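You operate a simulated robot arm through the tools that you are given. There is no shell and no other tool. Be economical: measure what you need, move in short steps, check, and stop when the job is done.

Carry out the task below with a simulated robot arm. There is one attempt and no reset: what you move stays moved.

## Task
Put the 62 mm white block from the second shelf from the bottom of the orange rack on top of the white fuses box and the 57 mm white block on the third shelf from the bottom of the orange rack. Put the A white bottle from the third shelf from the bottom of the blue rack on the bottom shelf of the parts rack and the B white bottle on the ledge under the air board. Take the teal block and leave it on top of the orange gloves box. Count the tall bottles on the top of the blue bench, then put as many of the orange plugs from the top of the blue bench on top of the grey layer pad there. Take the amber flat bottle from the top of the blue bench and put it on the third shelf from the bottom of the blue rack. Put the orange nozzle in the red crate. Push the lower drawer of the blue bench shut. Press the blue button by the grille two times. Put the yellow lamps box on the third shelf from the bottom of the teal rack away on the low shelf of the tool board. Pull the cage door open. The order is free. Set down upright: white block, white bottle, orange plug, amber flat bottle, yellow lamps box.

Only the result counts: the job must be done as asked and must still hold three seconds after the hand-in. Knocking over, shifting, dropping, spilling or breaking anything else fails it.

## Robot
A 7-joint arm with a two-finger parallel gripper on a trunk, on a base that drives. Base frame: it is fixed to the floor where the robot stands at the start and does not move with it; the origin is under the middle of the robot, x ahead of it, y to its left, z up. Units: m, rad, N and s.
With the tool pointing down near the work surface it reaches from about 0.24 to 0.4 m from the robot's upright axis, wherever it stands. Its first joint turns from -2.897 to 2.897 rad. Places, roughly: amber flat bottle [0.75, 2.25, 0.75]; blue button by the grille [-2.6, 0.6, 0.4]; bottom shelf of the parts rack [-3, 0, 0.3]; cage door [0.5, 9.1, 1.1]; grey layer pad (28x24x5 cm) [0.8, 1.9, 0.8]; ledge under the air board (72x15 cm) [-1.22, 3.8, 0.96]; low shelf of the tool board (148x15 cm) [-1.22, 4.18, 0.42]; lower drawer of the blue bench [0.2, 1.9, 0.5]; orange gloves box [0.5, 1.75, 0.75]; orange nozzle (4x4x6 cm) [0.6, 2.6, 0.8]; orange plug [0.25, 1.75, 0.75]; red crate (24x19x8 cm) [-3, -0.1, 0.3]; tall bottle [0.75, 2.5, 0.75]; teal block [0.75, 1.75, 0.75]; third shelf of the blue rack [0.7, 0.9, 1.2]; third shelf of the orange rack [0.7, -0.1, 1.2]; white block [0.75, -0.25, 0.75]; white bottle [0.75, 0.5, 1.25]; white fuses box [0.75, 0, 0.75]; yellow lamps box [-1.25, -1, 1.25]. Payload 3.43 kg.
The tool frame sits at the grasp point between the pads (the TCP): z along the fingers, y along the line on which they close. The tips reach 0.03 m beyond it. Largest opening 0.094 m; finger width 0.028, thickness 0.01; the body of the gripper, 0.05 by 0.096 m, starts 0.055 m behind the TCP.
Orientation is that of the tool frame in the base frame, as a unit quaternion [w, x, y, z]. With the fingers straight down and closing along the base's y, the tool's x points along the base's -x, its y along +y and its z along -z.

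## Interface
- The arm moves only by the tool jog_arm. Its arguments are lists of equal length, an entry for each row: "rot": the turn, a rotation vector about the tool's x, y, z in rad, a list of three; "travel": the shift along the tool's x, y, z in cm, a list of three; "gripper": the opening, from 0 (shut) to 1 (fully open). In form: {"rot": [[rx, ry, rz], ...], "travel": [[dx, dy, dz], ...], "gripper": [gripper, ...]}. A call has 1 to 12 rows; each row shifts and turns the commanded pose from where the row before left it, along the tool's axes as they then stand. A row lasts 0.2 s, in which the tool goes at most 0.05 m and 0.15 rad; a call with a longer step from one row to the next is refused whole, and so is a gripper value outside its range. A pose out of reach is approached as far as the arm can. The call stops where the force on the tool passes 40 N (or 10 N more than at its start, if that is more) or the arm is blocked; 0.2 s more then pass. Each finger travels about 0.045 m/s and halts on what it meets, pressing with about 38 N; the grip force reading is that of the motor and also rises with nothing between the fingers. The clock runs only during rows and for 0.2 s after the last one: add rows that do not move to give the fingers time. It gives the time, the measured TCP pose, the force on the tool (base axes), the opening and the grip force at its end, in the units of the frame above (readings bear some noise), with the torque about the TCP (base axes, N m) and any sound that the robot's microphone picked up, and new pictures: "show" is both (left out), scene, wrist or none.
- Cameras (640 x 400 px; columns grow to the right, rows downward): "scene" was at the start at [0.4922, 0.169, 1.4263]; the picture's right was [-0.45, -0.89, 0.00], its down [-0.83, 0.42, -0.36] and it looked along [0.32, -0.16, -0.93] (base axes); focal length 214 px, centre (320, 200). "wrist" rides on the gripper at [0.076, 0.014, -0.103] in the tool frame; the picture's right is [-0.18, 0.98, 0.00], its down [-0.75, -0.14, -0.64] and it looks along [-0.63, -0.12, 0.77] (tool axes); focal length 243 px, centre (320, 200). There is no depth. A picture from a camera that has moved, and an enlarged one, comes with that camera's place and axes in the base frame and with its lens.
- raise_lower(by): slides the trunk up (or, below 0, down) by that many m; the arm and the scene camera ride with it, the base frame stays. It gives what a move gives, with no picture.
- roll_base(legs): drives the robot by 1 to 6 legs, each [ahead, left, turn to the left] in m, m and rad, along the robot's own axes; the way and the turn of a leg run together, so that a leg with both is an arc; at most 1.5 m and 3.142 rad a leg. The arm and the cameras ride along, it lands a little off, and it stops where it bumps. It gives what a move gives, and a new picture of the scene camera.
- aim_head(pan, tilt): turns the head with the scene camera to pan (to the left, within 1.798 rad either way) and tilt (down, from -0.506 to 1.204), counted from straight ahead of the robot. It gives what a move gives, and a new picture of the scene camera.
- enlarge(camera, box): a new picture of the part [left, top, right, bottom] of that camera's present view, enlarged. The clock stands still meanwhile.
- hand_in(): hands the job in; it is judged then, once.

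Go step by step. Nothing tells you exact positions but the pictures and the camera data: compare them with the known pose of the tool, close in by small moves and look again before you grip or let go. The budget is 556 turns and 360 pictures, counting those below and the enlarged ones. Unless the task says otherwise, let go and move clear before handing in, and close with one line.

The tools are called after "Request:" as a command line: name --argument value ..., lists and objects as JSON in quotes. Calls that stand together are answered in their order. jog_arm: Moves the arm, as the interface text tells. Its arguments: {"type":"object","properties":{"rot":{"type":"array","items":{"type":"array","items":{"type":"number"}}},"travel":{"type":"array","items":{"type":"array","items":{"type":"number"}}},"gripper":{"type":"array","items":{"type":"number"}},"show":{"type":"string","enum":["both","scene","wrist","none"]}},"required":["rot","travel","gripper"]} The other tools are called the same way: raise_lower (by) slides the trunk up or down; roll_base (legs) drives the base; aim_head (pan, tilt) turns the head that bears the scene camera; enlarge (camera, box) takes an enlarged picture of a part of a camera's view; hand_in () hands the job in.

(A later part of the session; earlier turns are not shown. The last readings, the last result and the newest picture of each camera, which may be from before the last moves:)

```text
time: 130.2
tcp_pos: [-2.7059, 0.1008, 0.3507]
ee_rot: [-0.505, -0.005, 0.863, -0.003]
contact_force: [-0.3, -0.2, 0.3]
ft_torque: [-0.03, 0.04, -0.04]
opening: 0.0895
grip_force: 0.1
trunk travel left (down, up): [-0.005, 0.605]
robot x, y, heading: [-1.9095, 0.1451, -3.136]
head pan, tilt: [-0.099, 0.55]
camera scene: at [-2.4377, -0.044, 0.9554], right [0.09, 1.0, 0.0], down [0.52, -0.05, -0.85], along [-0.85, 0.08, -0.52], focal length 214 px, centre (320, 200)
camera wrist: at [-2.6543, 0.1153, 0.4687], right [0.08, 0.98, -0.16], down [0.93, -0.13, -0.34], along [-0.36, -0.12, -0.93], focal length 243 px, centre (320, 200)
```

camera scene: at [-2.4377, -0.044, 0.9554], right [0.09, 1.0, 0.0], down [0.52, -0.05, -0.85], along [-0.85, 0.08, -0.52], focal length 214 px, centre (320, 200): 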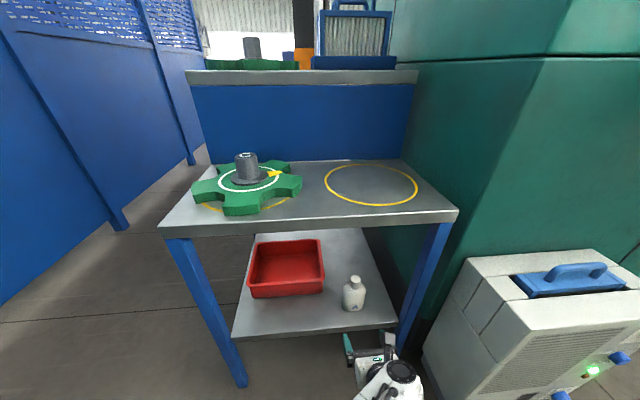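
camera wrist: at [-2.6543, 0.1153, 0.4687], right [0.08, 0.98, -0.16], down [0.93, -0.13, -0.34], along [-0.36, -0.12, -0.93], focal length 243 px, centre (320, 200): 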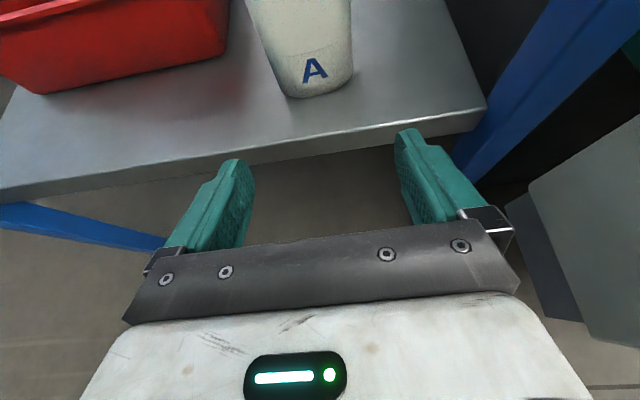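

A stands on the bottom shelf. Now back out and inspect the grille unit's buttons.

Request:
roll_base --legs '[[-0.35, 0, 0], [0, -0.35, 0]]'

Request:
aim_head --pan 0 --tilt 0.6

```text
time: 134.3
tcp_pos: [-2.3605, 0.4602, 0.3518]
ee_rot: [-0.504, -0.002, 0.863, -0.001]
contact_force: [0.0, 0.3, -0.4]
ft_torque: [0.0, -0.04, 0.0]
opening: 0.0893
grip_force: 0.1
trunk travel left (down, up): [-0.005, 0.605]
robot x, y, heading: [-1.5595, 0.5029, -3.143]
head pan, tilt: [-0.099, 0.55]
camera scene: at [-2.0929, 0.3138, 0.9554], right [0.1, 1.0, 0.0], down [0.52, -0.05, -0.85], along [-0.85, 0.08, -0.52], focal length 214 px, centre (320, 200)
```

scene: 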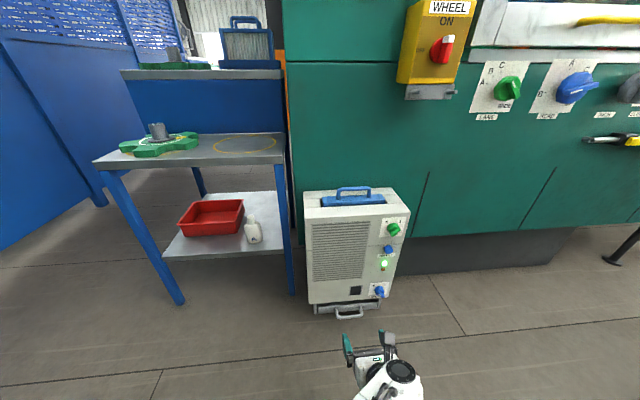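

```text
time: 135.0
tcp_pos: [-2.3613, 0.4606, 0.3495]
ee_rot: [-0.505, -0.002, 0.863, -0.001]
contact_force: [0.0, 1.0, -0.6]
ft_torque: [-0.01, -0.01, 0.03]
opening: 0.0891
grip_force: 0.2
trunk travel left (down, up): [-0.005, 0.605]
robot x, y, heading: [-1.5607, 0.4998, -3.145]
head pan, tilt: [0.0, 0.6]
camera scene: at [-2.0919, 0.3049, 0.9509], right [0.0, 1.0, 0.0], down [0.56, 0.0, -0.83], along [-0.83, 0.0, -0.56], focal length 214 px, centre (320, 200)
```

scene: 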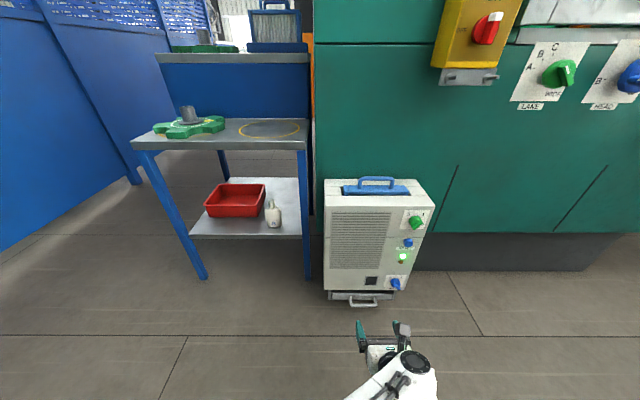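

Request:
enlarge --camera "scene" --box '[316, 170, 444, 310]'

```text
2.86 times, centred on (380, 240) of scene
camera zoom: at [-2.0919, 0.3049, 0.9509], right [0.0, 1.0, 0.0], down [0.56, 0.0, -0.83], along [-0.83, 0.0, -0.56], focal length 613 px, centre (149, 86)
```

zoom: 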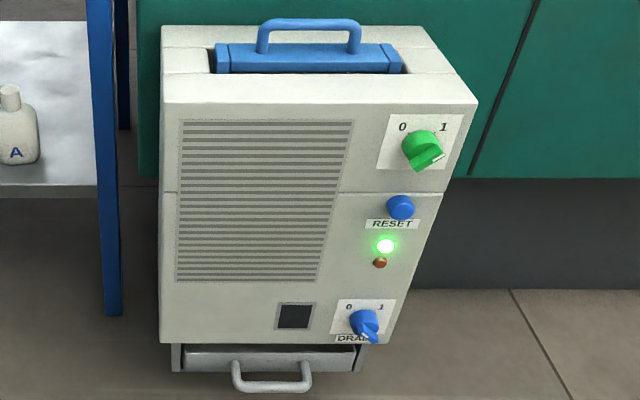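

The RESET button is the blue push button (the lower blue one is a DRAIN knob), at about (−2.65, 0.623, 0.387). I'll level the tool, close it, and line up.

Request:
jog_arm --rot '[[0, 0.13, 0], [0, 0.13, 0], [0, 0.13, 0], [0, 0.13, 0], [0, 0, 0], [0, 0, 0], [0, 0, 0]]' --travel '[[0, 0, 0], [0, 0, 0], [0, 0, 0], [0, 0, 0], [0, 0, 0], [0, 0, 0], [0, 0, 0]]' --gripper '[0, 0, 0, 0, 0, 0, 0]' --show "none"

Request:
raise_lower --by 0.04

Request:
roll_base --legs '[[0, -0.165, 0.003]]'

```text
time: 136.6
tcp_pos: [-2.361, 0.4597, 0.3515]
ee_rot: [0.709, 0.001, -0.705, 0.001]
contact_force: [-0.7, 0.2, 0.1]
ft_torque: [0.03, 0.0, -0.01]
opening: 0.0
grip_force: 32.8
trunk travel left (down, up): [-0.005, 0.605]
robot x, y, heading: [-1.5628, 0.4995, -3.144]
head pan, tilt: [0.0, 0.6]
```

```text
time: 137.4
tcp_pos: [-2.3607, 0.4593, 0.3913]
ee_rot: [0.709, 0.002, -0.705, 0.002]
contact_force: [-0.2, -0.7, -0.1]
ft_torque: [0.0, -0.01, -0.01]
opening: 0.0
grip_force: 33.4
trunk travel left (down, up): [-0.045, 0.565]
robot x, y, heading: [-1.5635, 0.5015, -3.143]
head pan, tilt: [0.0, 0.6]
```

```text
time: 138.9
tcp_pos: [-2.3609, 0.6213, 0.3918]
ee_rot: [0.71, 0.004, -0.704, 0.004]
contact_force: [-1.0, 0.6, -0.1]
ft_torque: [0.01, 0.02, -0.01]
opening: 0.0
grip_force: 33.2
trunk travel left (down, up): [-0.045, 0.565]
robot x, y, heading: [-1.5611, 0.6723, -3.13]
head pan, tilt: [0.0, 0.6]
camera scene: at [-2.0912, 0.468, 0.9909], right [-0.01, 1.0, 0.0], down [0.57, 0.0, -0.82], along [-0.82, -0.01, -0.57], focal length 214 px, centre (320, 200)
```

scene: 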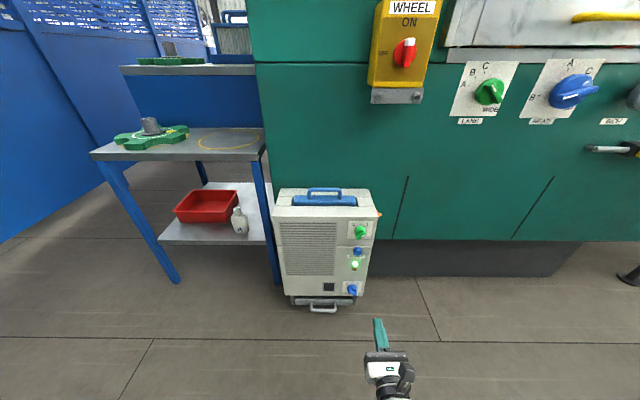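

Request:
enlarge --camera "scene" --box '[320, 205, 400, 305]'

```text
4.00 times, centred on (360, 255) of scene
camera zoom: at [-2.0912, 0.468, 0.9909], right [-0.01, 1.0, 0.0], down [0.57, 0.0, -0.82], along [-0.82, -0.01, -0.57], focal length 858 px, centre (160, -20)
```

zoom: 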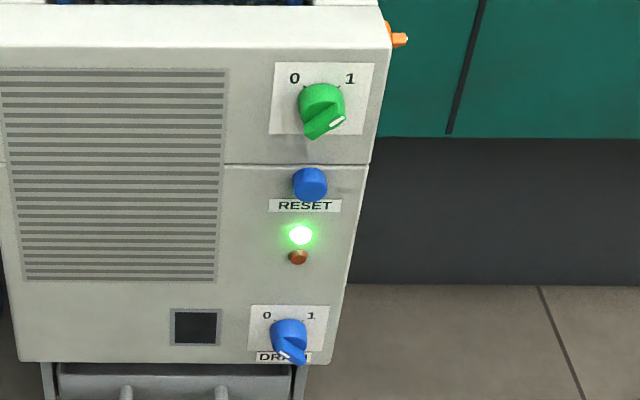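

I'll get a wrist view to triangulate the button.

Request:
jog_arm --rot '[[0, 0, 0]]' --travel '[[0, 0, 0]]' --gripper '[0]' --show "wrist"

```text
time: 139.3
tcp_pos: [-2.3617, 0.622, 0.3921]
ee_rot: [0.709, 0.003, -0.705, 0.002]
contact_force: [-0.5, 0.0, 0.5]
ft_torque: [0.0, -0.02, 0.0]
opening: 0.0001
grip_force: 32.8
trunk travel left (down, up): [-0.045, 0.565]
robot x, y, heading: [-1.5619, 0.6672, -3.136]
head pan, tilt: [0.0, 0.6]
camera wrist: at [-2.2587, 0.6363, 0.4671], right [-0.01, 0.98, -0.18], down [0.64, -0.13, -0.76], along [-0.77, -0.13, -0.63], focal length 243 px, centre (320, 200)
```

wrist: 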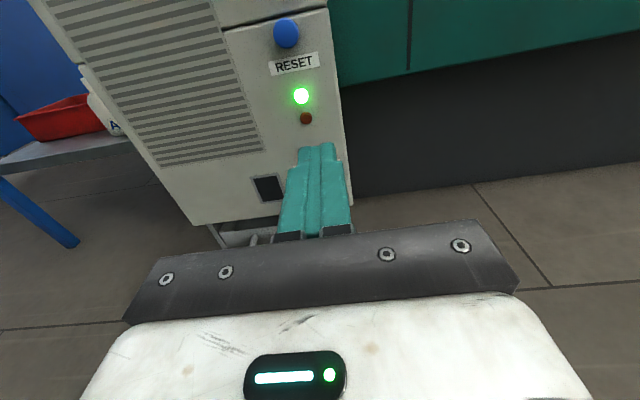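

Triangulated: button at about (−2.59, 0.586, 0.441). Adjust and approach to ~5 cm.

Request:
jog_arm --rot '[[0, 0, 0], [0, 0, 0], [0, 0, 0], [0, 0, 0], [0, 0, 0]]' --travel '[[4.8, 0, 0], [0, -3.6, 0], [0, 0, 4.5], [0, 0, 4.5], [0, 0, 4.5]]' --gripper '[0, 0, 0, 0, 0]' --show "both"

```text
time: 140.5
tcp_pos: [-2.4965, 0.5854, 0.4418]
ee_rot: [0.709, 0.005, -0.705, 0.004]
contact_force: [-0.4, 0.8, 0.0]
ft_torque: [0.01, -0.02, 0.01]
opening: 0.0
grip_force: 32.7
trunk travel left (down, up): [-0.045, 0.565]
robot x, y, heading: [-1.5617, 0.6643, -3.135]
head pan, tilt: [0.0, 0.6]
camera scene: at [-2.091, 0.4679, 0.9909], right [-0.01, 1.0, 0.0], down [0.56, 0.0, -0.83], along [-0.82, -0.01, -0.57], focal length 214 px, centre (320, 200)
camera wrist: at [-2.3934, 0.6004, 0.5172], right [-0.01, 0.98, -0.18], down [0.64, -0.13, -0.76], along [-0.77, -0.13, -0.63], focal length 243 px, centre (320, 200)
```

scene: 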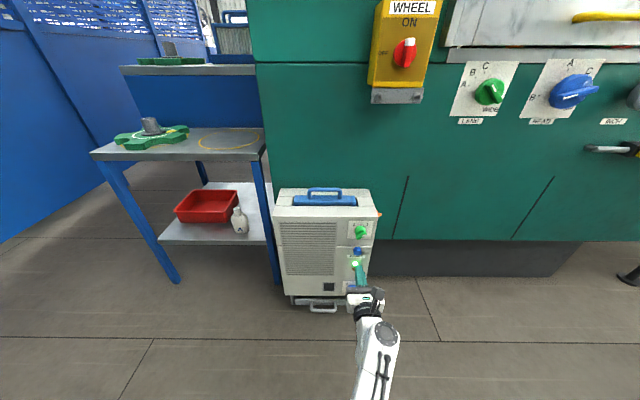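
wrist: 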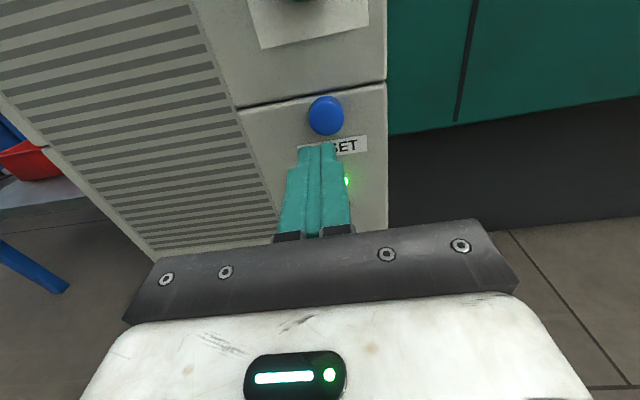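

Aligned within millimetres. Press slowly.

Request:
jog_arm --rot '[[0, 0, 0], [0, 0, 0], [0, 0, 0], [0, 0, 0], [0, 0, 0]]' --travel '[[0, 0.3, 2.5], [0, 0, 2], [0, 0, 1], [0, 0, 0.5], [0, 0, 0]]' --gripper '[0, 0, 0, 0, 0]' --show "wrist"

```text
time: 141.7
tcp_pos: [-2.5559, 0.5865, 0.4404]
ee_rot: [0.709, 0.004, -0.705, 0.003]
contact_force: [33.2, -0.1, 4.2]
ft_torque: [0.0, 0.32, -0.09]
opening: 0.0001
grip_force: 33.3
trunk travel left (down, up): [-0.045, 0.565]
robot x, y, heading: [-1.5628, 0.6672, -3.141]
head pan, tilt: [0.0, 0.6]
heard: click
camera wrist: at [-2.4522, 0.6016, 0.5159], right [-0.01, 0.98, -0.18], down [0.64, -0.13, -0.76], along [-0.77, -0.13, -0.63], focal length 243 px, centre (320, 200)
```

wrist: 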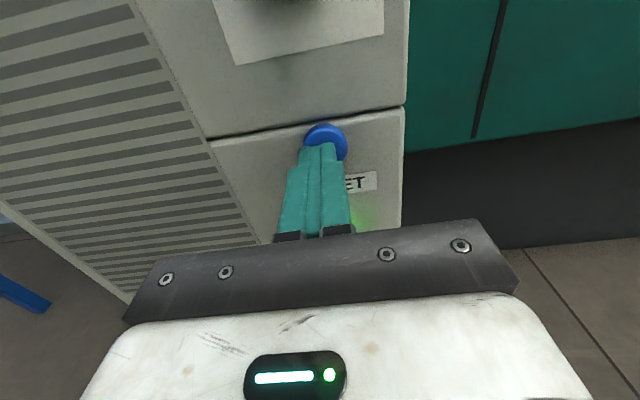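

One click heard. Retract, then press once more.

Request:
jog_arm --rot '[[0, 0, 0], [0, 0, 0], [0, 0, 0]]' --travel '[[0, 0, -1.5], [0, 0, -1.5], [0, 0, 0]]' --gripper '[0, 0, 0]' --show "none"

Request:
jog_arm --rot '[[0, 0, 0], [0, 0, 0], [0, 0, 0], [0, 0, 0]]' --travel '[[0, 0, 1.5], [0, 0, 1], [0, 0, 0.5], [0, 0, 0]]' --gripper '[0, 0, 0, 0]' --show "none"

Request:
jog_arm --rot '[[0, 0, 0], [0, 0, 0], [0, 0, 0]]' --travel '[[0, 0, -2], [0, 0, -4], [0, 0, -4]]' --gripper '[0, 0, 0]' --show "wrist"

```text
time: 142.5
tcp_pos: [-2.5252, 0.5854, 0.4405]
ee_rot: [0.71, 0.004, -0.704, 0.004]
contact_force: [-1.0, -1.6, 0.3]
ft_torque: [-0.02, 0.03, 0.0]
opening: 0.0001
grip_force: 32.9
trunk travel left (down, up): [-0.045, 0.565]
robot x, y, heading: [-1.5619, 0.6708, -3.137]
head pan, tilt: [0.0, 0.6]
```

```text
time: 143.5
tcp_pos: [-2.5535, 0.5872, 0.4399]
ee_rot: [0.709, 0.003, -0.705, 0.002]
contact_force: [22.4, 2.6, 4.9]
ft_torque: [0.04, 0.2, -0.12]
opening: 0.0
grip_force: 33.3
trunk travel left (down, up): [-0.045, 0.565]
robot x, y, heading: [-1.5607, 0.6692, -3.131]
head pan, tilt: [0.0, 0.6]
heard: click
```

```text
time: 144.3
tcp_pos: [-2.4568, 0.5868, 0.4409]
ee_rot: [0.71, 0.003, -0.704, 0.004]
contact_force: [-0.5, 0.4, 0.1]
ft_torque: [-0.03, -0.04, 0.02]
opening: 0.0
grip_force: 33.1
trunk travel left (down, up): [-0.045, 0.565]
robot x, y, heading: [-1.5622, 0.6686, -3.13]
head pan, tilt: [0.0, 0.6]
camera wrist: at [-2.3541, 0.6017, 0.5159], right [-0.01, 0.98, -0.18], down [0.64, -0.13, -0.76], along [-0.77, -0.13, -0.62], focal length 243 px, centre (320, 200)
```

wrist: 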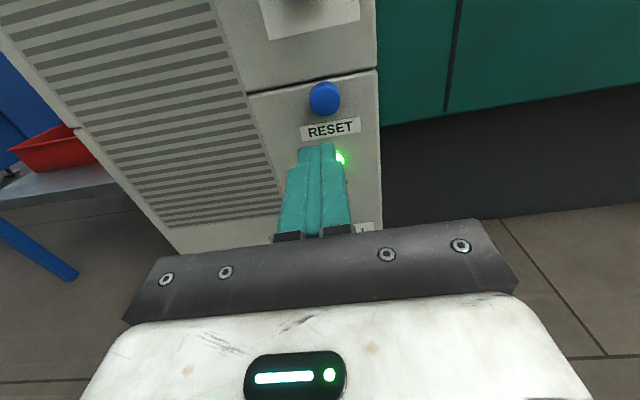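

Two clicks heard. Next the yellow lamps box on the teal rack; back off, turn to face −y and raise.

Request:
roll_base --legs '[[-0.15, 0, 0], [0, 0, 1.565]]'

Request:
raise_lower --by 0.4

Request:
raise_lower --by 0.16

Request:
aim_head --pan 0 --tilt 0.5

```text
time: 149.4
tcp_pos: [-1.3511, -0.2278, 0.439]
ee_rot: [0.505, 0.495, -0.502, 0.498]
contact_force: [-0.2, 0.5, -0.2]
ft_torque: [-0.02, -0.01, -0.05]
opening: 0.0
grip_force: 32.9
trunk travel left (down, up): [-0.045, 0.565]
robot x, y, heading: [-1.4105, 0.6662, -1.59]
head pan, tilt: [0.0, 0.6]
camera scene: at [-1.2249, 0.1338, 0.9909], right [-1.0, 0.02, 0.0], down [0.01, 0.56, -0.82], along [-0.01, -0.82, -0.57], focal length 214 px, centre (320, 200)
```

scene: 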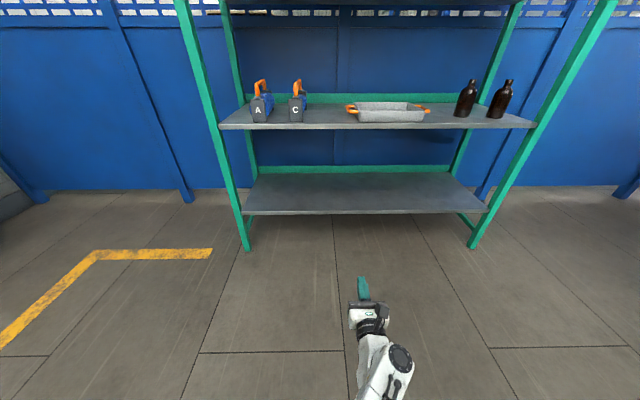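

```text
time: 153.3
tcp_pos: [-1.3522, -0.2279, 0.8394]
ee_rot: [0.506, 0.495, -0.502, 0.498]
contact_force: [0.2, -1.1, -0.2]
ft_torque: [0.03, 0.01, 0.0]
opening: 0.0
grip_force: 32.9
trunk travel left (down, up): [-0.445, 0.165]
robot x, y, heading: [-1.4106, 0.6683, -1.586]
head pan, tilt: [0.0, 0.6]
```

```text
time: 155.1
tcp_pos: [-1.3521, -0.2279, 1.0]
ee_rot: [0.505, 0.495, -0.502, 0.498]
contact_force: [-0.1, -1.1, 1.1]
ft_torque: [0.01, 0.0, 0.04]
opening: 0.0002
grip_force: 33.1
trunk travel left (down, up): [-0.605, 0.005]
robot x, y, heading: [-1.4098, 0.6689, -1.591]
head pan, tilt: [0.0, 0.6]
```

```text
time: 155.8
tcp_pos: [-1.3511, -0.2274, 1.0002]
ee_rot: [0.506, 0.494, -0.502, 0.498]
contact_force: [-0.3, 1.1, -0.5]
ft_torque: [0.0, -0.01, 0.01]
opening: 0.0
grip_force: 33.1
trunk travel left (down, up): [-0.605, 0.005]
robot x, y, heading: [-1.4106, 0.6705, -1.587]
head pan, tilt: [0.0, 0.499]
camera scene: at [-1.2249, 0.1311, 1.5599], right [-1.0, 0.02, 0.0], down [0.01, 0.48, -0.88], along [-0.02, -0.88, -0.48], focal length 214 px, centre (320, 200)
```

scene: 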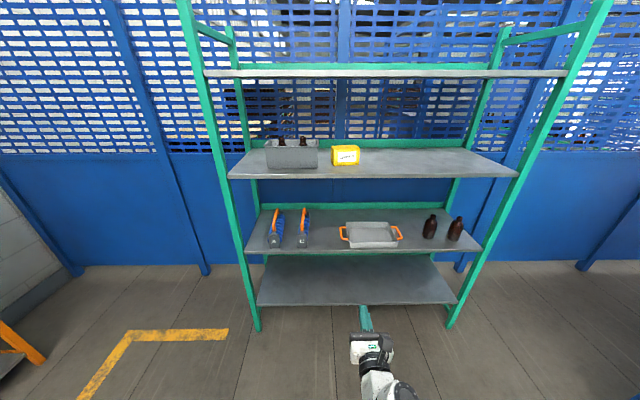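

Request:
enlarge --camera "scene" --box '[256, 125, 384, 205]'

```text
5.00 times, centred on (320, 165) of scene
camera zoom: at [-1.2249, 0.1311, 1.5599], right [-1.0, 0.02, 0.0], down [0.01, 0.48, -0.88], along [-0.02, -0.88, -0.48], focal length 1072 px, centre (320, 375)
```

zoom: 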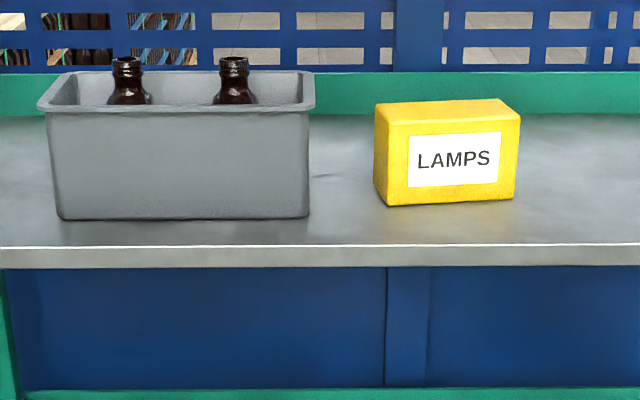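

The lamps box (≈13×7.5×8 cm) must be gripped across its depth, so I need the tool straight down, rolled 90°. I'll set that orientation here in free space and test reach.

Request:
jog_arm --rot '[[0, -0.143, 0], [0, -0.143, 0], [0, -0.143, 0], [0, -0.143, 0], [0, -0.143, 0], [0, -0.143, 0], [0, -0.143, 0], [0, -0.143, 0], [0, -0.143, 0], [0, -0.143, 0], [0, -0.143, 0]]' --travel '[[0, 0, 0], [0, 0, 0], [0, 0, 0], [0, 0, 0], [0, 0, 0], [0, 0, 0], [0, 0, 0], [0, 0, 0], [0, 0, 0], [0, 0, 0], [0, 0, 0]]' --gripper '[0, 0, 0, 0, 0, 0, 0, 0, 0, 0, 0]' --show "none"

Request:
jog_arm --rot '[[0, 0, -0.143], [0, 0, -0.143], [0, 0, -0.143], [0, 0, -0.143], [0, 0, -0.143], [0, 0, -0.143], [0, 0, -0.143], [0, 0, -0.143], [0, 0, -0.143], [0, 0, -0.143], [0, 0, -0.143]]' --travel '[[0, 0, -4], [0, 0, -4], [0, 0, -4], [0, 0, -4], [0, 0, -4], [0, 0, -4], [0, 0, -4], [0, 0, 0], [0, 0, 0], [0, 0, 0], [0, 0, 0]]' --gripper '[1, 1, 1, 1, 1, 1, 1, 1, 1, 1, 1]' --show "scene"

```text
time: 158.2
tcp_pos: [-1.3516, -0.2259, 0.9999]
ee_rot: [-0.001, -0.702, 0.713, -0.001]
contact_force: [0.6, -0.7, 0.0]
ft_torque: [0.01, 0.0, 0.01]
opening: 0.0002
grip_force: 33.2
trunk travel left (down, up): [-0.605, 0.005]
robot x, y, heading: [-1.4079, 0.6706, -1.587]
head pan, tilt: [0.0, 0.499]
```

```text
time: 160.6
tcp_pos: [-1.3519, -0.2256, 1.1998]
ee_rot: [0.004, 1.0, -0.006, -0.002]
contact_force: [0.2, -0.8, -0.3]
ft_torque: [0.04, 0.03, -0.01]
opening: 0.0941
grip_force: 0.0
out of reach, approached as far as the arm can: row 6, 7
trunk travel left (down, up): [-0.605, 0.005]
robot x, y, heading: [-1.4124, 0.6711, -1.593]
head pan, tilt: [0.0, 0.499]
camera scene: at [-1.225, 0.131, 1.5599], right [-1.0, 0.02, 0.0], down [0.01, 0.48, -0.88], along [-0.02, -0.88, -0.48], focal length 214 px, centre (320, 200)
```

scene: 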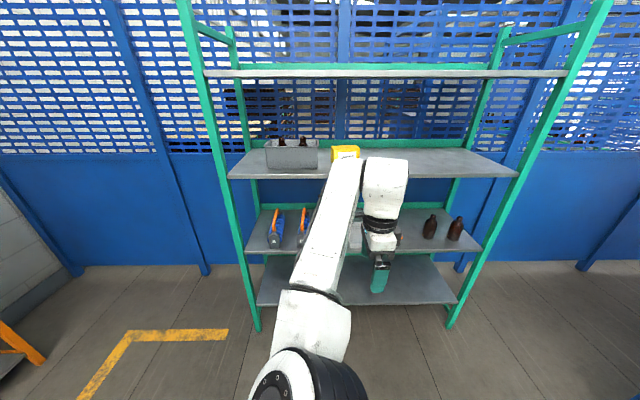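

At 0.90 m the vertical tool tops out at z=1.20; I'll retract 15 cm and raise.

Request:
jog_arm --rot '[[0, 0, 0], [0, 0, 0], [0, 0, 0], [0, 0, 0], [0, 0, 0], [0, 0, 0], [0, 0, 0], [0, 0, 0]]' --travel '[[0, -4.5, 0], [0, -4.5, 0], [0, -4.5, 0], [0, 0, -4], [0, 0, -4], [0, 0, -4], [0, 0, -3], [0, 0, 0]]' --gripper '[1, 1, 1, 1, 1, 1, 1, 1]' --show "none"

```text
time: 162.4
tcp_pos: [-1.3509, -0.091, 1.2004]
ee_rot: [0.005, 1.0, -0.006, -0.001]
contact_force: [-0.3, 0.8, -0.1]
ft_torque: [-0.02, 0.02, -0.03]
opening: 0.094
grip_force: 0.0
out of reach, approached as far as the arm can: row 4, 5, 6, 7
trunk travel left (down, up): [-0.605, 0.005]
robot x, y, heading: [-1.4146, 0.6699, -1.584]
head pan, tilt: [0.0, 0.499]
```

Request:
jog_arm --rot '[[0, 0, 0], [0, 0, 0], [0, 0, 0], [0, 0, 0], [0, 0, 0], [0, 0, 0], [0, 0, 0], [0, 0, 0]]' --travel '[[0, -4.5, 0], [0, -4.5, 0], [0, -4.5, 0], [0, 0, -4], [0, 0, -4], [0, 0, -4], [0, 0, -3], [0, 0, 0]]' --gripper '[1, 1, 1, 1, 1, 1, 1, 1]' --show "scene"

```text
time: 164.2
tcp_pos: [-1.3502, 0.0422, 1.2027]
ee_rot: [0.005, 1.0, -0.005, -0.003]
contact_force: [0.2, -0.4, -0.2]
ft_torque: [0.0, 0.02, 0.03]
opening: 0.0937
grip_force: 0.0
out of reach, approached as far as the arm can: row 4, 5, 6, 7
trunk travel left (down, up): [-0.605, 0.005]
robot x, y, heading: [-1.4124, 0.6736, -1.591]
head pan, tilt: [0.0, 0.499]
camera scene: at [-1.2249, 0.1311, 1.5599], right [-1.0, 0.02, 0.0], down [0.01, 0.48, -0.88], along [-0.02, -0.88, -0.48], focal length 214 px, centre (320, 200)
```

scene: 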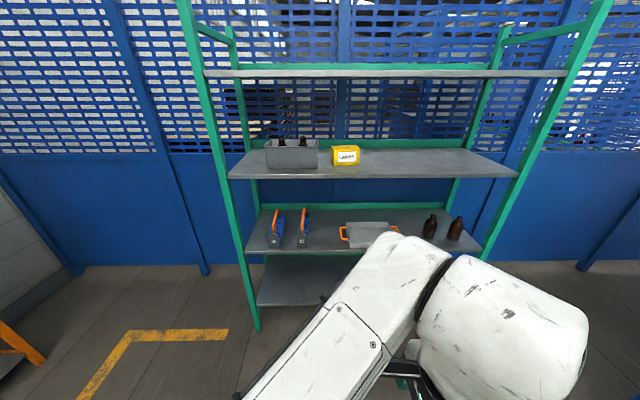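

The vertical pose is capped at z≈1.20. I'll try a sideways lean (tip pointing to −x and down) with the camera on the upper side: first roll by −π.

Request:
jog_arm --rot '[[0, 0, -0.15], [0, 0, -0.15], [0, 0, -0.15], [0, 0, -0.15], [0, 0, -0.15], [0, 0, -0.15], [0, 0, -0.15], [0, 0, -0.15], [0, 0, -0.15], [0, 0, -0.15], [0, 0, -0.15]]' --travel '[[0, 0, 0], [0, 0, 0], [0, 0, 0], [0, 0, 0], [0, 0, 0], [0, 0, 0], [0, 0, 0], [0, 0, 0], [0, 0, 0], [0, 0, 0], [0, 0, 0]]' --gripper '[1, 1, 1, 1, 1, 1, 1, 1, 1, 1, 1]' --show "none"

Request:
jog_arm --rot '[[0, 0, -0.15], [0, 0, -0.15], [0, 0, -0.15], [0, 0, -0.15], [0, 0, -0.15], [0, 0, -0.15], [0, 0, -0.15], [0, 0, -0.15], [0, 0, -0.15], [0, 0, -0.142]]' --travel '[[0, 3, 0], [0, 3, 0], [0, 0, 0], [0, 0, 0], [0, 0, 0], [0, 0, 0], [0, 0, 0], [0, 0, 0], [0, 0, 0], [0, 0, 0]]' --gripper '[1, 1, 1, 1, 1, 1, 1, 1, 1, 1]' --show "none"

Request:
jog_arm --rot '[[0, 0.15, 0], [0, 0.15, 0], [0, 0.15, 0], [0, 0.15, 0], [0, 0, 0], [0, 0, 0], [0, 0, 0], [0, 0, 0], [0, 0, 0]]' --travel '[[0, 0, 0], [0, 0, 0], [0, 0, 0], [0, 0, 0], [-2.26, 0, -3.3], [-2.26, 0, -3.3], [-2.26, 0, -3.3], [-2.26, 0, -3.3], [0, 0, 0]]' --gripper '[1, 1, 1, 1, 1, 1, 1, 1, 1]' --show "scene"

```text
time: 166.6
tcp_pos: [-1.3501, 0.0416, 1.2009]
ee_rot: [0.001, 0.683, 0.73, -0.004]
contact_force: [-0.1, 0.2, 0.2]
ft_torque: [-0.04, -0.03, 0.01]
opening: 0.0941
grip_force: 0.0
trunk travel left (down, up): [-0.605, 0.005]
robot x, y, heading: [-1.411, 0.672, -1.589]
head pan, tilt: [0.0, 0.499]
```

```text
time: 168.8
tcp_pos: [-1.2914, 0.0518, 1.201]
ee_rot: [-0.001, 0.006, 1.0, -0.004]
contact_force: [0.3, 0.0, -0.2]
ft_torque: [0.03, 0.01, 0.0]
opening: 0.094
grip_force: 0.1
trunk travel left (down, up): [-0.605, 0.005]
robot x, y, heading: [-1.4128, 0.6711, -1.583]
head pan, tilt: [0.0, 0.499]
```

```text
time: 170.8
tcp_pos: [-1.1418, 0.0483, 1.2579]
ee_rot: [-0.297, 0.006, 0.955, -0.003]
contact_force: [0.4, -0.4, 0.0]
ft_torque: [0.01, 0.01, 0.04]
opening: 0.094
grip_force: 0.1
trunk travel left (down, up): [-0.605, 0.005]
robot x, y, heading: [-1.4072, 0.6688, -1.585]
head pan, tilt: [0.0, 0.499]
camera scene: at [-1.2247, 0.1312, 1.5599], right [-1.0, 0.02, 0.0], down [0.01, 0.48, -0.88], along [-0.02, -0.88, -0.48], focal length 214 px, centre (320, 200)
```

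scene: 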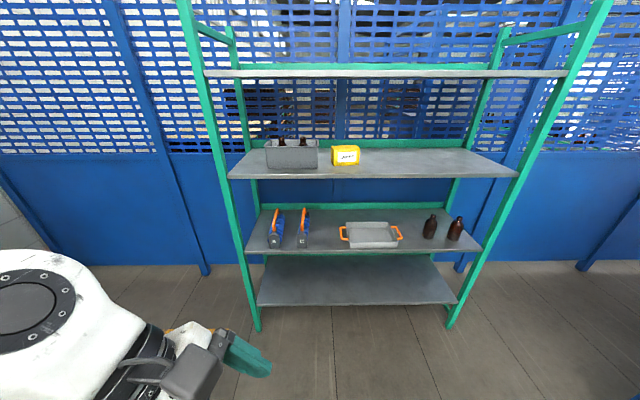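

The lean works (tip toward −x). Test more height and forward reach.

Request:
jog_arm --rot '[[0, 0, 0], [0, 0, 0], [0, 0, 0], [0, 0, 0], [0, 0, 0], [0, 0, 0], [0, 0, 0], [0, 0, 0]]' --travel '[[2.3, 0, -3.3], [2.3, 0, -3.3], [0, -4.5, 0], [0, -4.5, 0], [0, -4.5, 0], [0, -4.5, 0], [0, -4.5, 0], [0, 0, 0]]' --gripper '[1, 1, 1, 1, 1, 1, 1, 1]' --show "both"

```text
time: 172.6
tcp_pos: [-1.2069, -0.1596, 1.2563]
ee_rot: [-0.296, 0.008, 0.955, -0.002]
contact_force: [-0.1, -0.2, 0.0]
ft_torque: [0.0, -0.01, -0.04]
opening: 0.0942
grip_force: 0.1
out of reach, approached as far as the arm can: row 1, 2, 4, 5, 6, 7
trunk travel left (down, up): [-0.605, 0.005]
robot x, y, heading: [-1.411, 0.6641, -1.592]
head pan, tilt: [0.0, 0.499]
camera scene: at [-1.225, 0.1309, 1.5599], right [-1.0, 0.02, 0.0], down [0.01, 0.48, -0.88], along [-0.02, -0.88, -0.48], focal length 214 px, centre (320, 200)
camera wrist: at [-1.2126, -0.1452, 1.3843], right [0.16, 0.98, -0.11], down [0.98, -0.15, 0.1], along [0.09, -0.13, -0.99], focal length 243 px, centre (320, 200)
```

scene: 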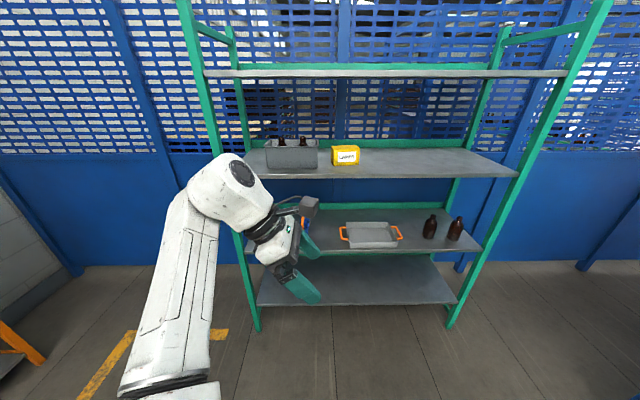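
wrist: 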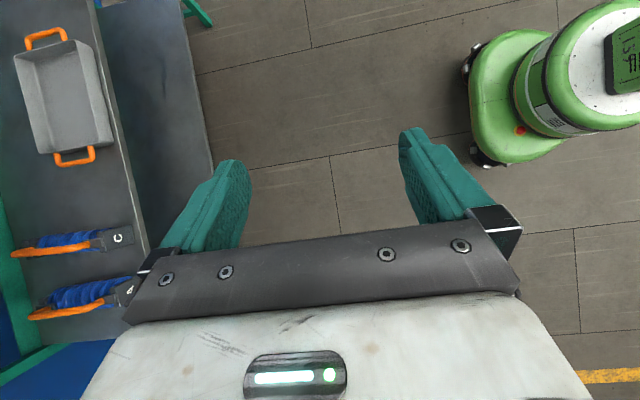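

Height is still marginal in this lean. Test the opposite lean (tip toward +x), where the free shelf side would hold the wrist.

Request:
jog_arm --rot '[[0, -0.15, 0], [0, -0.15, 0], [0, -0.15, 0], [0, -0.15, 0], [0, -0.15, 0], [0, -0.15, 0], [0, -0.15, 0], [0, -0.15, 0], [0, 0, 0]]' --travel '[[0, 4, 0], [0, 4, 0], [0, 0, 0], [0, 0, 0], [0, 0, 0], [0, 0, 0], [0, 0, 0], [0, 0, 0], [0, 0, 0]]' --gripper '[1, 1, 1, 1, 1, 1, 1, 1, 1]' --show "none"

Request:
jog_arm --rot '[[0, 0, 0], [0, 0, 0], [0, 0, 0], [0, 0, 0], [0, 0, 0], [0, 0, 0]]' --travel '[[-2.3, 0, -3.3], [-2.3, 0, -3.3], [-2.3, 0, -3.3], [-2.3, 0, -3.3], [-2.3, 0, -3.3], [0, 0, 0]]' --gripper '[1, 1, 1, 1, 1, 1]' --show "scene"

```text
time: 174.6
tcp_pos: [-1.1824, -0.0939, 1.1078]
ee_rot: [0.294, 0.005, 0.956, -0.006]
contact_force: [-0.3, 0.3, 0.2]
ft_torque: [0.0, 0.0, 0.05]
opening: 0.0939
grip_force: 0.0
out of reach, approached as far as the arm can: row 2, 3, 4, 5, 6, 7, 8
trunk travel left (down, up): [-0.605, 0.005]
robot x, y, heading: [-1.4129, 0.6693, -1.585]
head pan, tilt: [0.0, 0.499]
```

```text
time: 176.0
tcp_pos: [-1.0937, -0.1358, 1.1746]
ee_rot: [0.294, 0.005, 0.956, -0.006]
contact_force: [0.3, 0.9, 0.4]
ft_torque: [0.01, 0.01, -0.02]
opening: 0.0938
grip_force: 0.0
out of reach, approached as far as the arm can: row 1, 2, 3, 4, 5
trunk travel left (down, up): [-0.605, 0.005]
robot x, y, heading: [-1.408, 0.6672, -1.592]
head pan, tilt: [0.0, 0.499]
camera scene: at [-1.2248, 0.1311, 1.5599], right [-1.0, 0.02, 0.0], down [0.01, 0.48, -0.88], along [-0.02, -0.88, -0.48], focal length 214 px, centre (320, 200)
```

scene: 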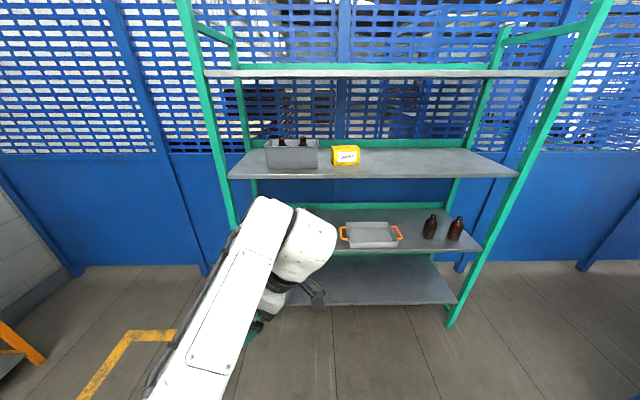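

That posture is worse. I'll try another option: tool pitched ~35° down and yawed 45° left of the robot's heading (robot would stand diagonally). Reorient via the vertical pose.

Request:
jog_arm --rot '[[0, 0.15, 0], [0, 0.15, 0], [0, 0.15, 0], [0, 0.147, 0], [0, 0, 0.15], [0, 0, 0.15], [0, 0, 0.15], [0, 0, 0.15], [0, 0, 0.15], [0, 0, 0.15], [0, 0, 0.15], [0, 0, 0.15]]' --travel '[[0, 0, 0], [0, 0, 0], [0, 0, 0], [0, 0, 0], [0, 0, 0], [0, 0, 0], [0, 0, 0], [0, 0, 0], [0, 0, 0], [0, 0, 0], [0, 0, 0], [0, 0, 0]]' --gripper '[1, 1, 1, 1, 1, 1, 1, 1, 1, 1, 1, 1]' --show "none"

Request:
jog_arm --rot '[[0, 0, 0.15], [0, 0, 0.15], [0, 0, 0.15], [0, 0, 0.15], [0, 0, 0.15], [0, 0, 0.15], [0, 0, 0.15], [0, 0, 0.15], [0, 0, 0.15], [0, 0, 0.15], [0, 0, 0.15], [0, 0, 0.15]]' --travel '[[0, 0, 0], [0, 0, 0], [0, 0, 0], [0, 0, 0], [0, 0, 0], [0, 0, 0], [0, 0, 0], [0, 0, 0], [0, 0, 0], [0, 0, 0], [0, 0, 0], [0, 0, 0]]' --gripper '[1, 1, 1, 1, 1, 1, 1, 1, 1, 1, 1, 1]' --show "none"

Request:
jog_arm --rot '[[0, 0, 0.15], [0, 0, 0.15], [0, 0, 0.15], [0, 0, 0.15], [0, 0, 0.15], [0, 0, 0.15], [0, 0.15, 0], [0, 0.15, 0], [0, 0.15, 0], [0, 0.15, 0], [0, 0.15, 0], [0, 0.15, 0]]' --travel '[[0, 0, 0], [0, 0, 0], [0, 0, 0], [0, 0, 0], [0, 0, 0], [0, 0, 0], [0, 0, 0], [0, 0, 0], [0, 0, 0], [0, 0, 0], [0, 0, 0], [0, 0, 0]]' --gripper '[1, 1, 1, 1, 1, 1, 1, 1, 1, 1, 1, 1]' --show "scene"

```text
time: 178.6
tcp_pos: [-1.0953, -0.1351, 1.1739]
ee_rot: [0.002, 0.571, 0.821, -0.002]
contact_force: [0.5, 0.2, 0.2]
ft_torque: [-0.04, 0.0, -0.02]
opening: 0.0939
grip_force: 0.1
trunk travel left (down, up): [-0.605, 0.005]
robot x, y, heading: [-1.4109, 0.6726, -1.586]
head pan, tilt: [0.0, 0.499]
```

```text
time: 181.2
tcp_pos: [-1.0955, -0.135, 1.1742]
ee_rot: [0.004, 0.998, 0.063, 0.0]
contact_force: [-0.8, -0.2, -0.1]
ft_torque: [0.01, -0.02, 0.03]
opening: 0.0938
grip_force: 0.0
trunk travel left (down, up): [-0.605, 0.005]
robot x, y, heading: [-1.4119, 0.6672, -1.589]
head pan, tilt: [0.0, 0.499]
```

```text
time: 183.8
tcp_pos: [-1.0945, -0.1348, 1.1744]
ee_rot: [0.167, 0.833, -0.337, 0.406]
contact_force: [-0.4, -0.7, 0.1]
ft_torque: [-0.01, 0.03, -0.01]
opening: 0.094
grip_force: 0.0
trunk travel left (down, up): [-0.605, 0.005]
robot x, y, heading: [-1.408, 0.6687, -1.591]
head pan, tilt: [0.0, 0.499]
camera scene: at [-1.2249, 0.1311, 1.56], right [-1.0, 0.02, 0.0], down [0.01, 0.48, -0.88], along [-0.02, -0.88, -0.48], focal length 214 px, centre (320, 200)
```

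scene: 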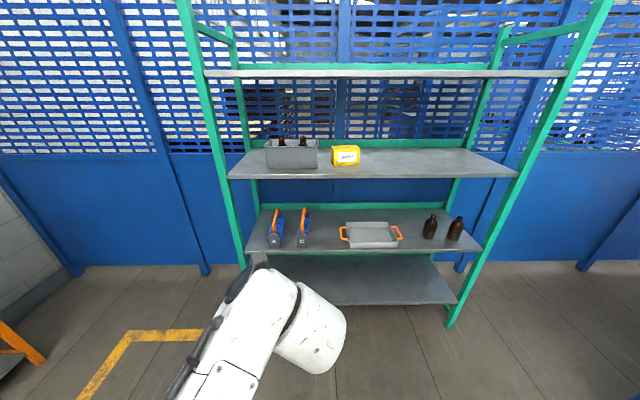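

Tracks well. Test height in this orientation.

Request:
jog_arm --rot '[[0, 0, 0], [0, 0, 0], [0, 0, 0], [0, 0, 0], [0, 0, 0]]' --travel '[[3.16, 0, -2.46], [3.16, 0, -2.46], [3.16, 0, -2.46], [3.16, 0, -2.46], [0, 0, 0]]' --gripper '[1, 1, 1, 1, 1]' --show "none"

```text
time: 185.0
tcp_pos: [-1.092, -0.1342, 1.3352]
ee_rot: [0.165, 0.834, -0.336, 0.406]
contact_force: [-1.0, 0.0, 0.0]
ft_torque: [0.0, 0.02, 0.02]
opening: 0.0939
grip_force: 0.1
trunk travel left (down, up): [-0.605, 0.005]
robot x, y, heading: [-1.4093, 0.6717, -1.591]
head pan, tilt: [0.0, 0.499]
```

Excellent: z=1.335 reached. Now shift the TCP to the robot's right in this orientation so the base can stand clear of the rack.

Request:
jog_arm --rot '[[0, 0, 0], [0, 0, 0], [0, 0, 0], [0, 0, 0], [0, 0, 0], [0, 0, 0], [0, 0, 0], [0, 0, 0], [0, 0, 0]]' --travel '[[-1.52, 3.93, -1.92], [-1.52, 3.93, -1.92], [-1.52, 3.93, -1.92], [-1.52, 3.93, -1.92], [-1.52, 3.93, -1.92], [-1.52, 3.93, -1.92], [-1.52, 3.93, -1.92], [-1.52, 3.93, -1.92], [0, 0, 0]]' --gripper '[1, 1, 1, 1, 1, 1, 1, 1, 1]' --show "none"

```text
time: 187.0
tcp_pos: [-1.3994, -0.2836, 1.2723]
ee_rot: [0.167, 0.833, -0.338, 0.404]
contact_force: [0.0, 0.2, -1.5]
ft_torque: [-0.01, 0.0, -0.01]
opening: 0.0939
grip_force: 0.0
out of reach, approached as far as the arm can: row 3, 4, 5, 6, 7, 8
trunk travel left (down, up): [-0.605, 0.005]
robot x, y, heading: [-1.4118, 0.6663, -1.586]
head pan, tilt: [0.0, 0.499]
```

Request:
jog_arm --rot '[[0, 0, 0], [0, 0, 0], [0, 0, 0], [0, 0, 0], [0, 0, 0], [0, 0, 0]]' --travel '[[-1.42, -2.4, -1.84], [-1.42, -2.4, -1.84], [-1.42, -2.4, -1.84], [2.4, 0, -1.85], [2.4, 0, -1.85], [0, 0, 0]]' --gripper '[1, 1, 1, 1, 1, 1]' --show "none"

```text
time: 188.4
tcp_pos: [-1.35, -0.2553, 1.2733]
ee_rot: [0.168, 0.833, -0.339, 0.404]
contact_force: [-0.3, -0.5, 0.3]
ft_torque: [0.02, -0.02, -0.01]
opening: 0.0938
grip_force: 0.0
out of reach, approached as far as the arm can: row 1, 2, 3, 4, 5
trunk travel left (down, up): [-0.605, 0.005]
robot x, y, heading: [-1.4122, 0.6689, -1.586]
head pan, tilt: [0.0, 0.499]
```

Constrained there; test more left offset with 20° extra yaw.

Request:
jog_arm --rot '[[0, 0, 0], [0, 0, 0], [0, 0, 0], [0, 0, 0], [0, 0, 0], [0.092, 0, -0.072], [0.092, 0, -0.072], [0.092, 0, -0.072], [0, 0, 0]]' --travel '[[1.98, -3.5, 1.22], [1.98, -3.5, 1.22], [1.98, -3.5, 1.22], [1.98, -3.5, 1.22], [1.98, -3.5, 1.22], [0, 0, 0], [0, 0, 0], [0, 0, 0], [0, 0, 0]]' --gripper '[1, 1, 1, 1, 1, 1, 1, 1, 1]' --show "none"

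```text
time: 190.4
tcp_pos: [-1.1377, -0.213, 1.3039]
ee_rot: [0.093, 0.879, -0.187, 0.428]
contact_force: [-1.0, 0.3, -0.2]
ft_torque: [-0.03, -0.01, 0.01]
opening: 0.0938
grip_force: 0.0
out of reach, approached as far as the arm can: row 8
trunk travel left (down, up): [-0.605, 0.005]
robot x, y, heading: [-1.4118, 0.6694, -1.588]
head pan, tilt: [0.0, 0.499]
```

This pose (tool yawed 67° left of heading, 38° down, z≈1.30) works. Turn to heading −60° and move to stand off right of the box.

Request:
raise_lower --by -0.052

Request:
roll_base --legs '[[0, 0, 0.541], [-0.08, -0.938, 0]]'

Request:
aim_head --pan 0.1 --tilt 0.5

```text
time: 191.3
tcp_pos: [-1.1381, -0.2127, 1.251]
ee_rot: [0.094, 0.879, -0.187, 0.428]
contact_force: [0.1, 0.3, -0.4]
ft_torque: [0.01, -0.04, -0.02]
opening: 0.0938
grip_force: 0.0
trunk travel left (down, up): [-0.553, 0.057]
robot x, y, heading: [-1.4129, 0.6674, -1.588]
head pan, tilt: [0.0, 0.499]
```

```text
time: 197.7
tcp_pos: [-1.5676, -0.3441, 1.2521]
ee_rot: [-0.024, 0.897, 0.053, 0.437]
contact_force: [-0.3, 0.4, 0.4]
ft_torque: [0.01, 0.03, -0.01]
opening: 0.0941
grip_force: 0.1
trunk travel left (down, up): [-0.553, 0.057]
robot x, y, heading: [-2.2573, 0.2718, -1.052]
head pan, tilt: [0.0, 0.499]
camera scene: at [-1.8195, -0.0932, 1.5079], right [-0.87, -0.5, 0.0], down [-0.24, 0.42, -0.88], along [0.44, -0.76, -0.48], focal length 214 px, centre (320, 200)
```

scene: 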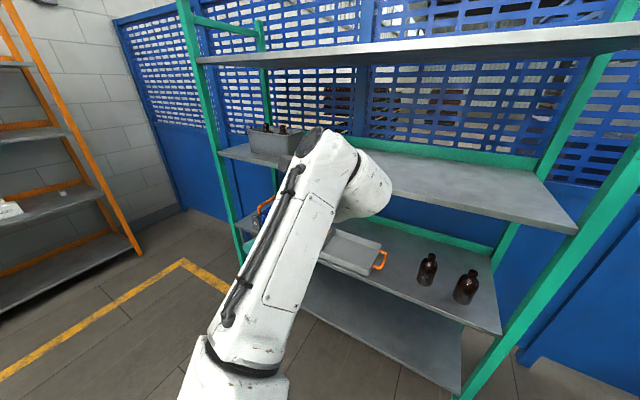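

```text
time: 198.4
tcp_pos: [-1.5679, -0.3438, 1.2512]
ee_rot: [-0.025, 0.898, 0.055, 0.437]
contact_force: [-0.5, 0.4, 0.2]
ft_torque: [-0.01, 0.0, 0.03]
opening: 0.0938
grip_force: 0.1
trunk travel left (down, up): [-0.553, 0.057]
robot x, y, heading: [-2.2517, 0.2758, -1.048]
head pan, tilt: [0.099, 0.499]
camera scene: at [-1.812, -0.0883, 1.5079], right [-0.81, -0.58, 0.0], down [-0.28, 0.39, -0.88], along [0.51, -0.71, -0.48], focal length 214 px, centre (320, 200)
```

scene: 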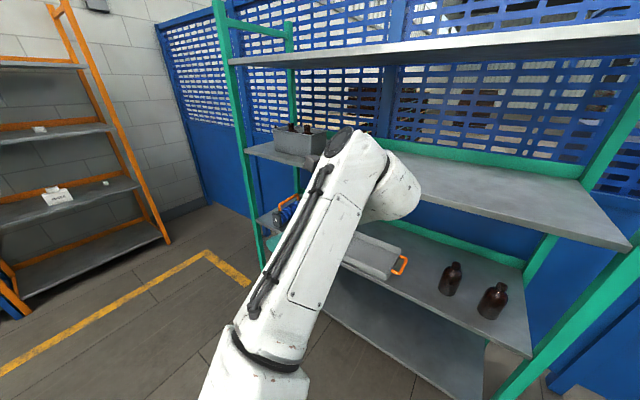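

Azimuth matches the box (+6.8°). Move in along −y in two steps.

Request:
roll_base --legs '[[0.303, -0.175, 0]]'

Request:
jog_arm --rot '[[0, 0, 0]]' --travel '[[0, 0, 0]]' --gripper '[1]' --show "wrist"

```text
time: 200.6
tcp_pos: [-1.5643, -0.6942, 1.2512]
ee_rot: [-0.024, 0.898, 0.054, 0.436]
contact_force: [-0.4, 0.8, -0.4]
ft_torque: [-0.03, 0.01, 0.03]
opening: 0.0942
grip_force: 0.0
trunk travel left (down, up): [-0.553, 0.057]
robot x, y, heading: [-2.2557, -0.0771, -1.046]
head pan, tilt: [0.099, 0.499]
camera scene: at [-1.8099, -0.4384, 1.5079], right [-0.81, -0.58, 0.0], down [-0.28, 0.39, -0.88], along [0.51, -0.71, -0.48], focal length 214 px, centre (320, 200)
```

scene: 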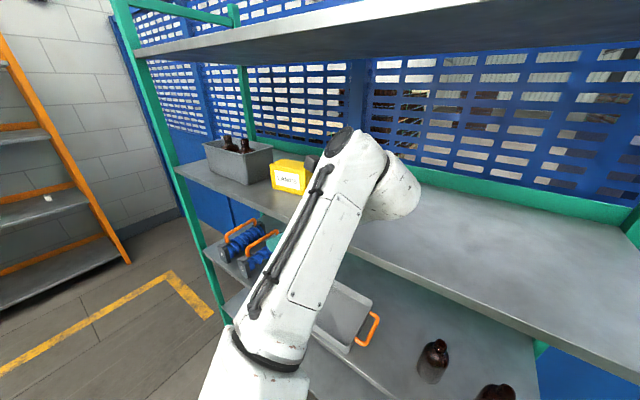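

```text
time: 201.0
tcp_pos: [-1.5656, -0.6946, 1.2506]
ee_rot: [-0.024, 0.898, 0.054, 0.436]
contact_force: [0.2, 0.6, 0.2]
ft_torque: [0.0, 0.02, 0.03]
opening: 0.094
grip_force: 0.0
trunk travel left (down, up): [-0.553, 0.057]
robot x, y, heading: [-2.2526, -0.079, -1.051]
head pan, tilt: [0.099, 0.499]
camera wrist: at [-1.5972, -0.7115, 1.3752], right [0.0, -0.99, -0.14], down [-0.98, 0.02, -0.2], along [0.2, 0.14, -0.97], focal length 243 px, centre (320, 200)
```

wrist: 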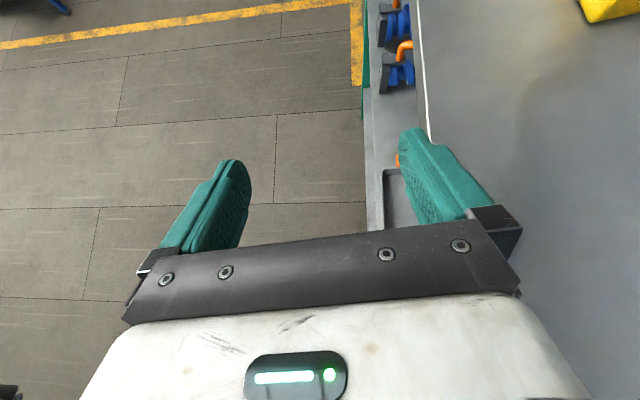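

Continue in to y≈−0.926 (box axis line).

Request:
roll_base --legs '[[0.2, -0.116, 0]]'

Request:
jog_arm --rot '[[0, 0, 0]]' --travel '[[0, 0, 0]]' --gripper '[1]' --show "wrist"

```text
time: 202.8
tcp_pos: [-1.5674, -0.9261, 1.2514]
ee_rot: [-0.024, 0.898, 0.054, 0.437]
contact_force: [-0.3, 0.0, 0.7]
ft_torque: [0.01, 0.0, -0.01]
opening: 0.0943
grip_force: 0.0
trunk travel left (down, up): [-0.553, 0.057]
robot x, y, heading: [-2.2559, -0.3103, -1.052]
head pan, tilt: [0.099, 0.499]
camera scene: at [-1.812, -0.6709, 1.5079], right [-0.81, -0.58, 0.0], down [-0.28, 0.39, -0.88], along [0.51, -0.71, -0.48], focal length 214 px, centre (320, 200)
```

scene: 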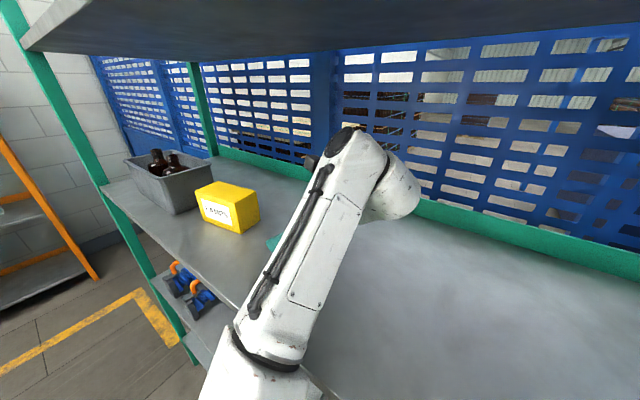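

```text
time: 203.2
tcp_pos: [-1.5676, -0.9263, 1.2515]
ee_rot: [-0.024, 0.898, 0.055, 0.437]
contact_force: [-0.6, -0.7, 0.4]
ft_torque: [-0.02, 0.01, 0.03]
opening: 0.0942
grip_force: 0.1
trunk travel left (down, up): [-0.553, 0.057]
robot x, y, heading: [-2.2537, -0.3078, -1.049]
head pan, tilt: [0.099, 0.499]
camera wrist: at [-1.5994, -0.9441, 1.3752], right [0.0, -0.99, -0.14], down [-0.98, 0.02, -0.2], along [0.2, 0.14, -0.97], focal length 243 px, centre (320, 200)
```

wrist: 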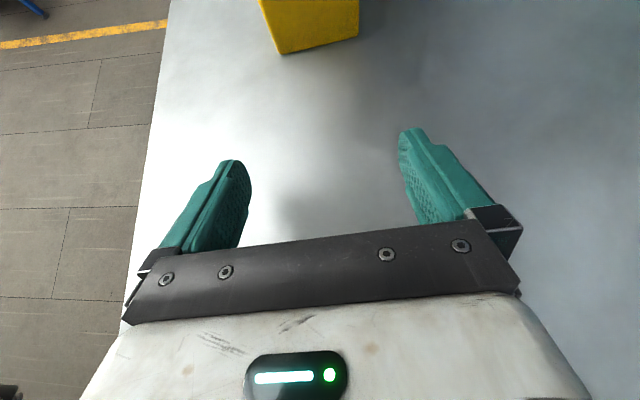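

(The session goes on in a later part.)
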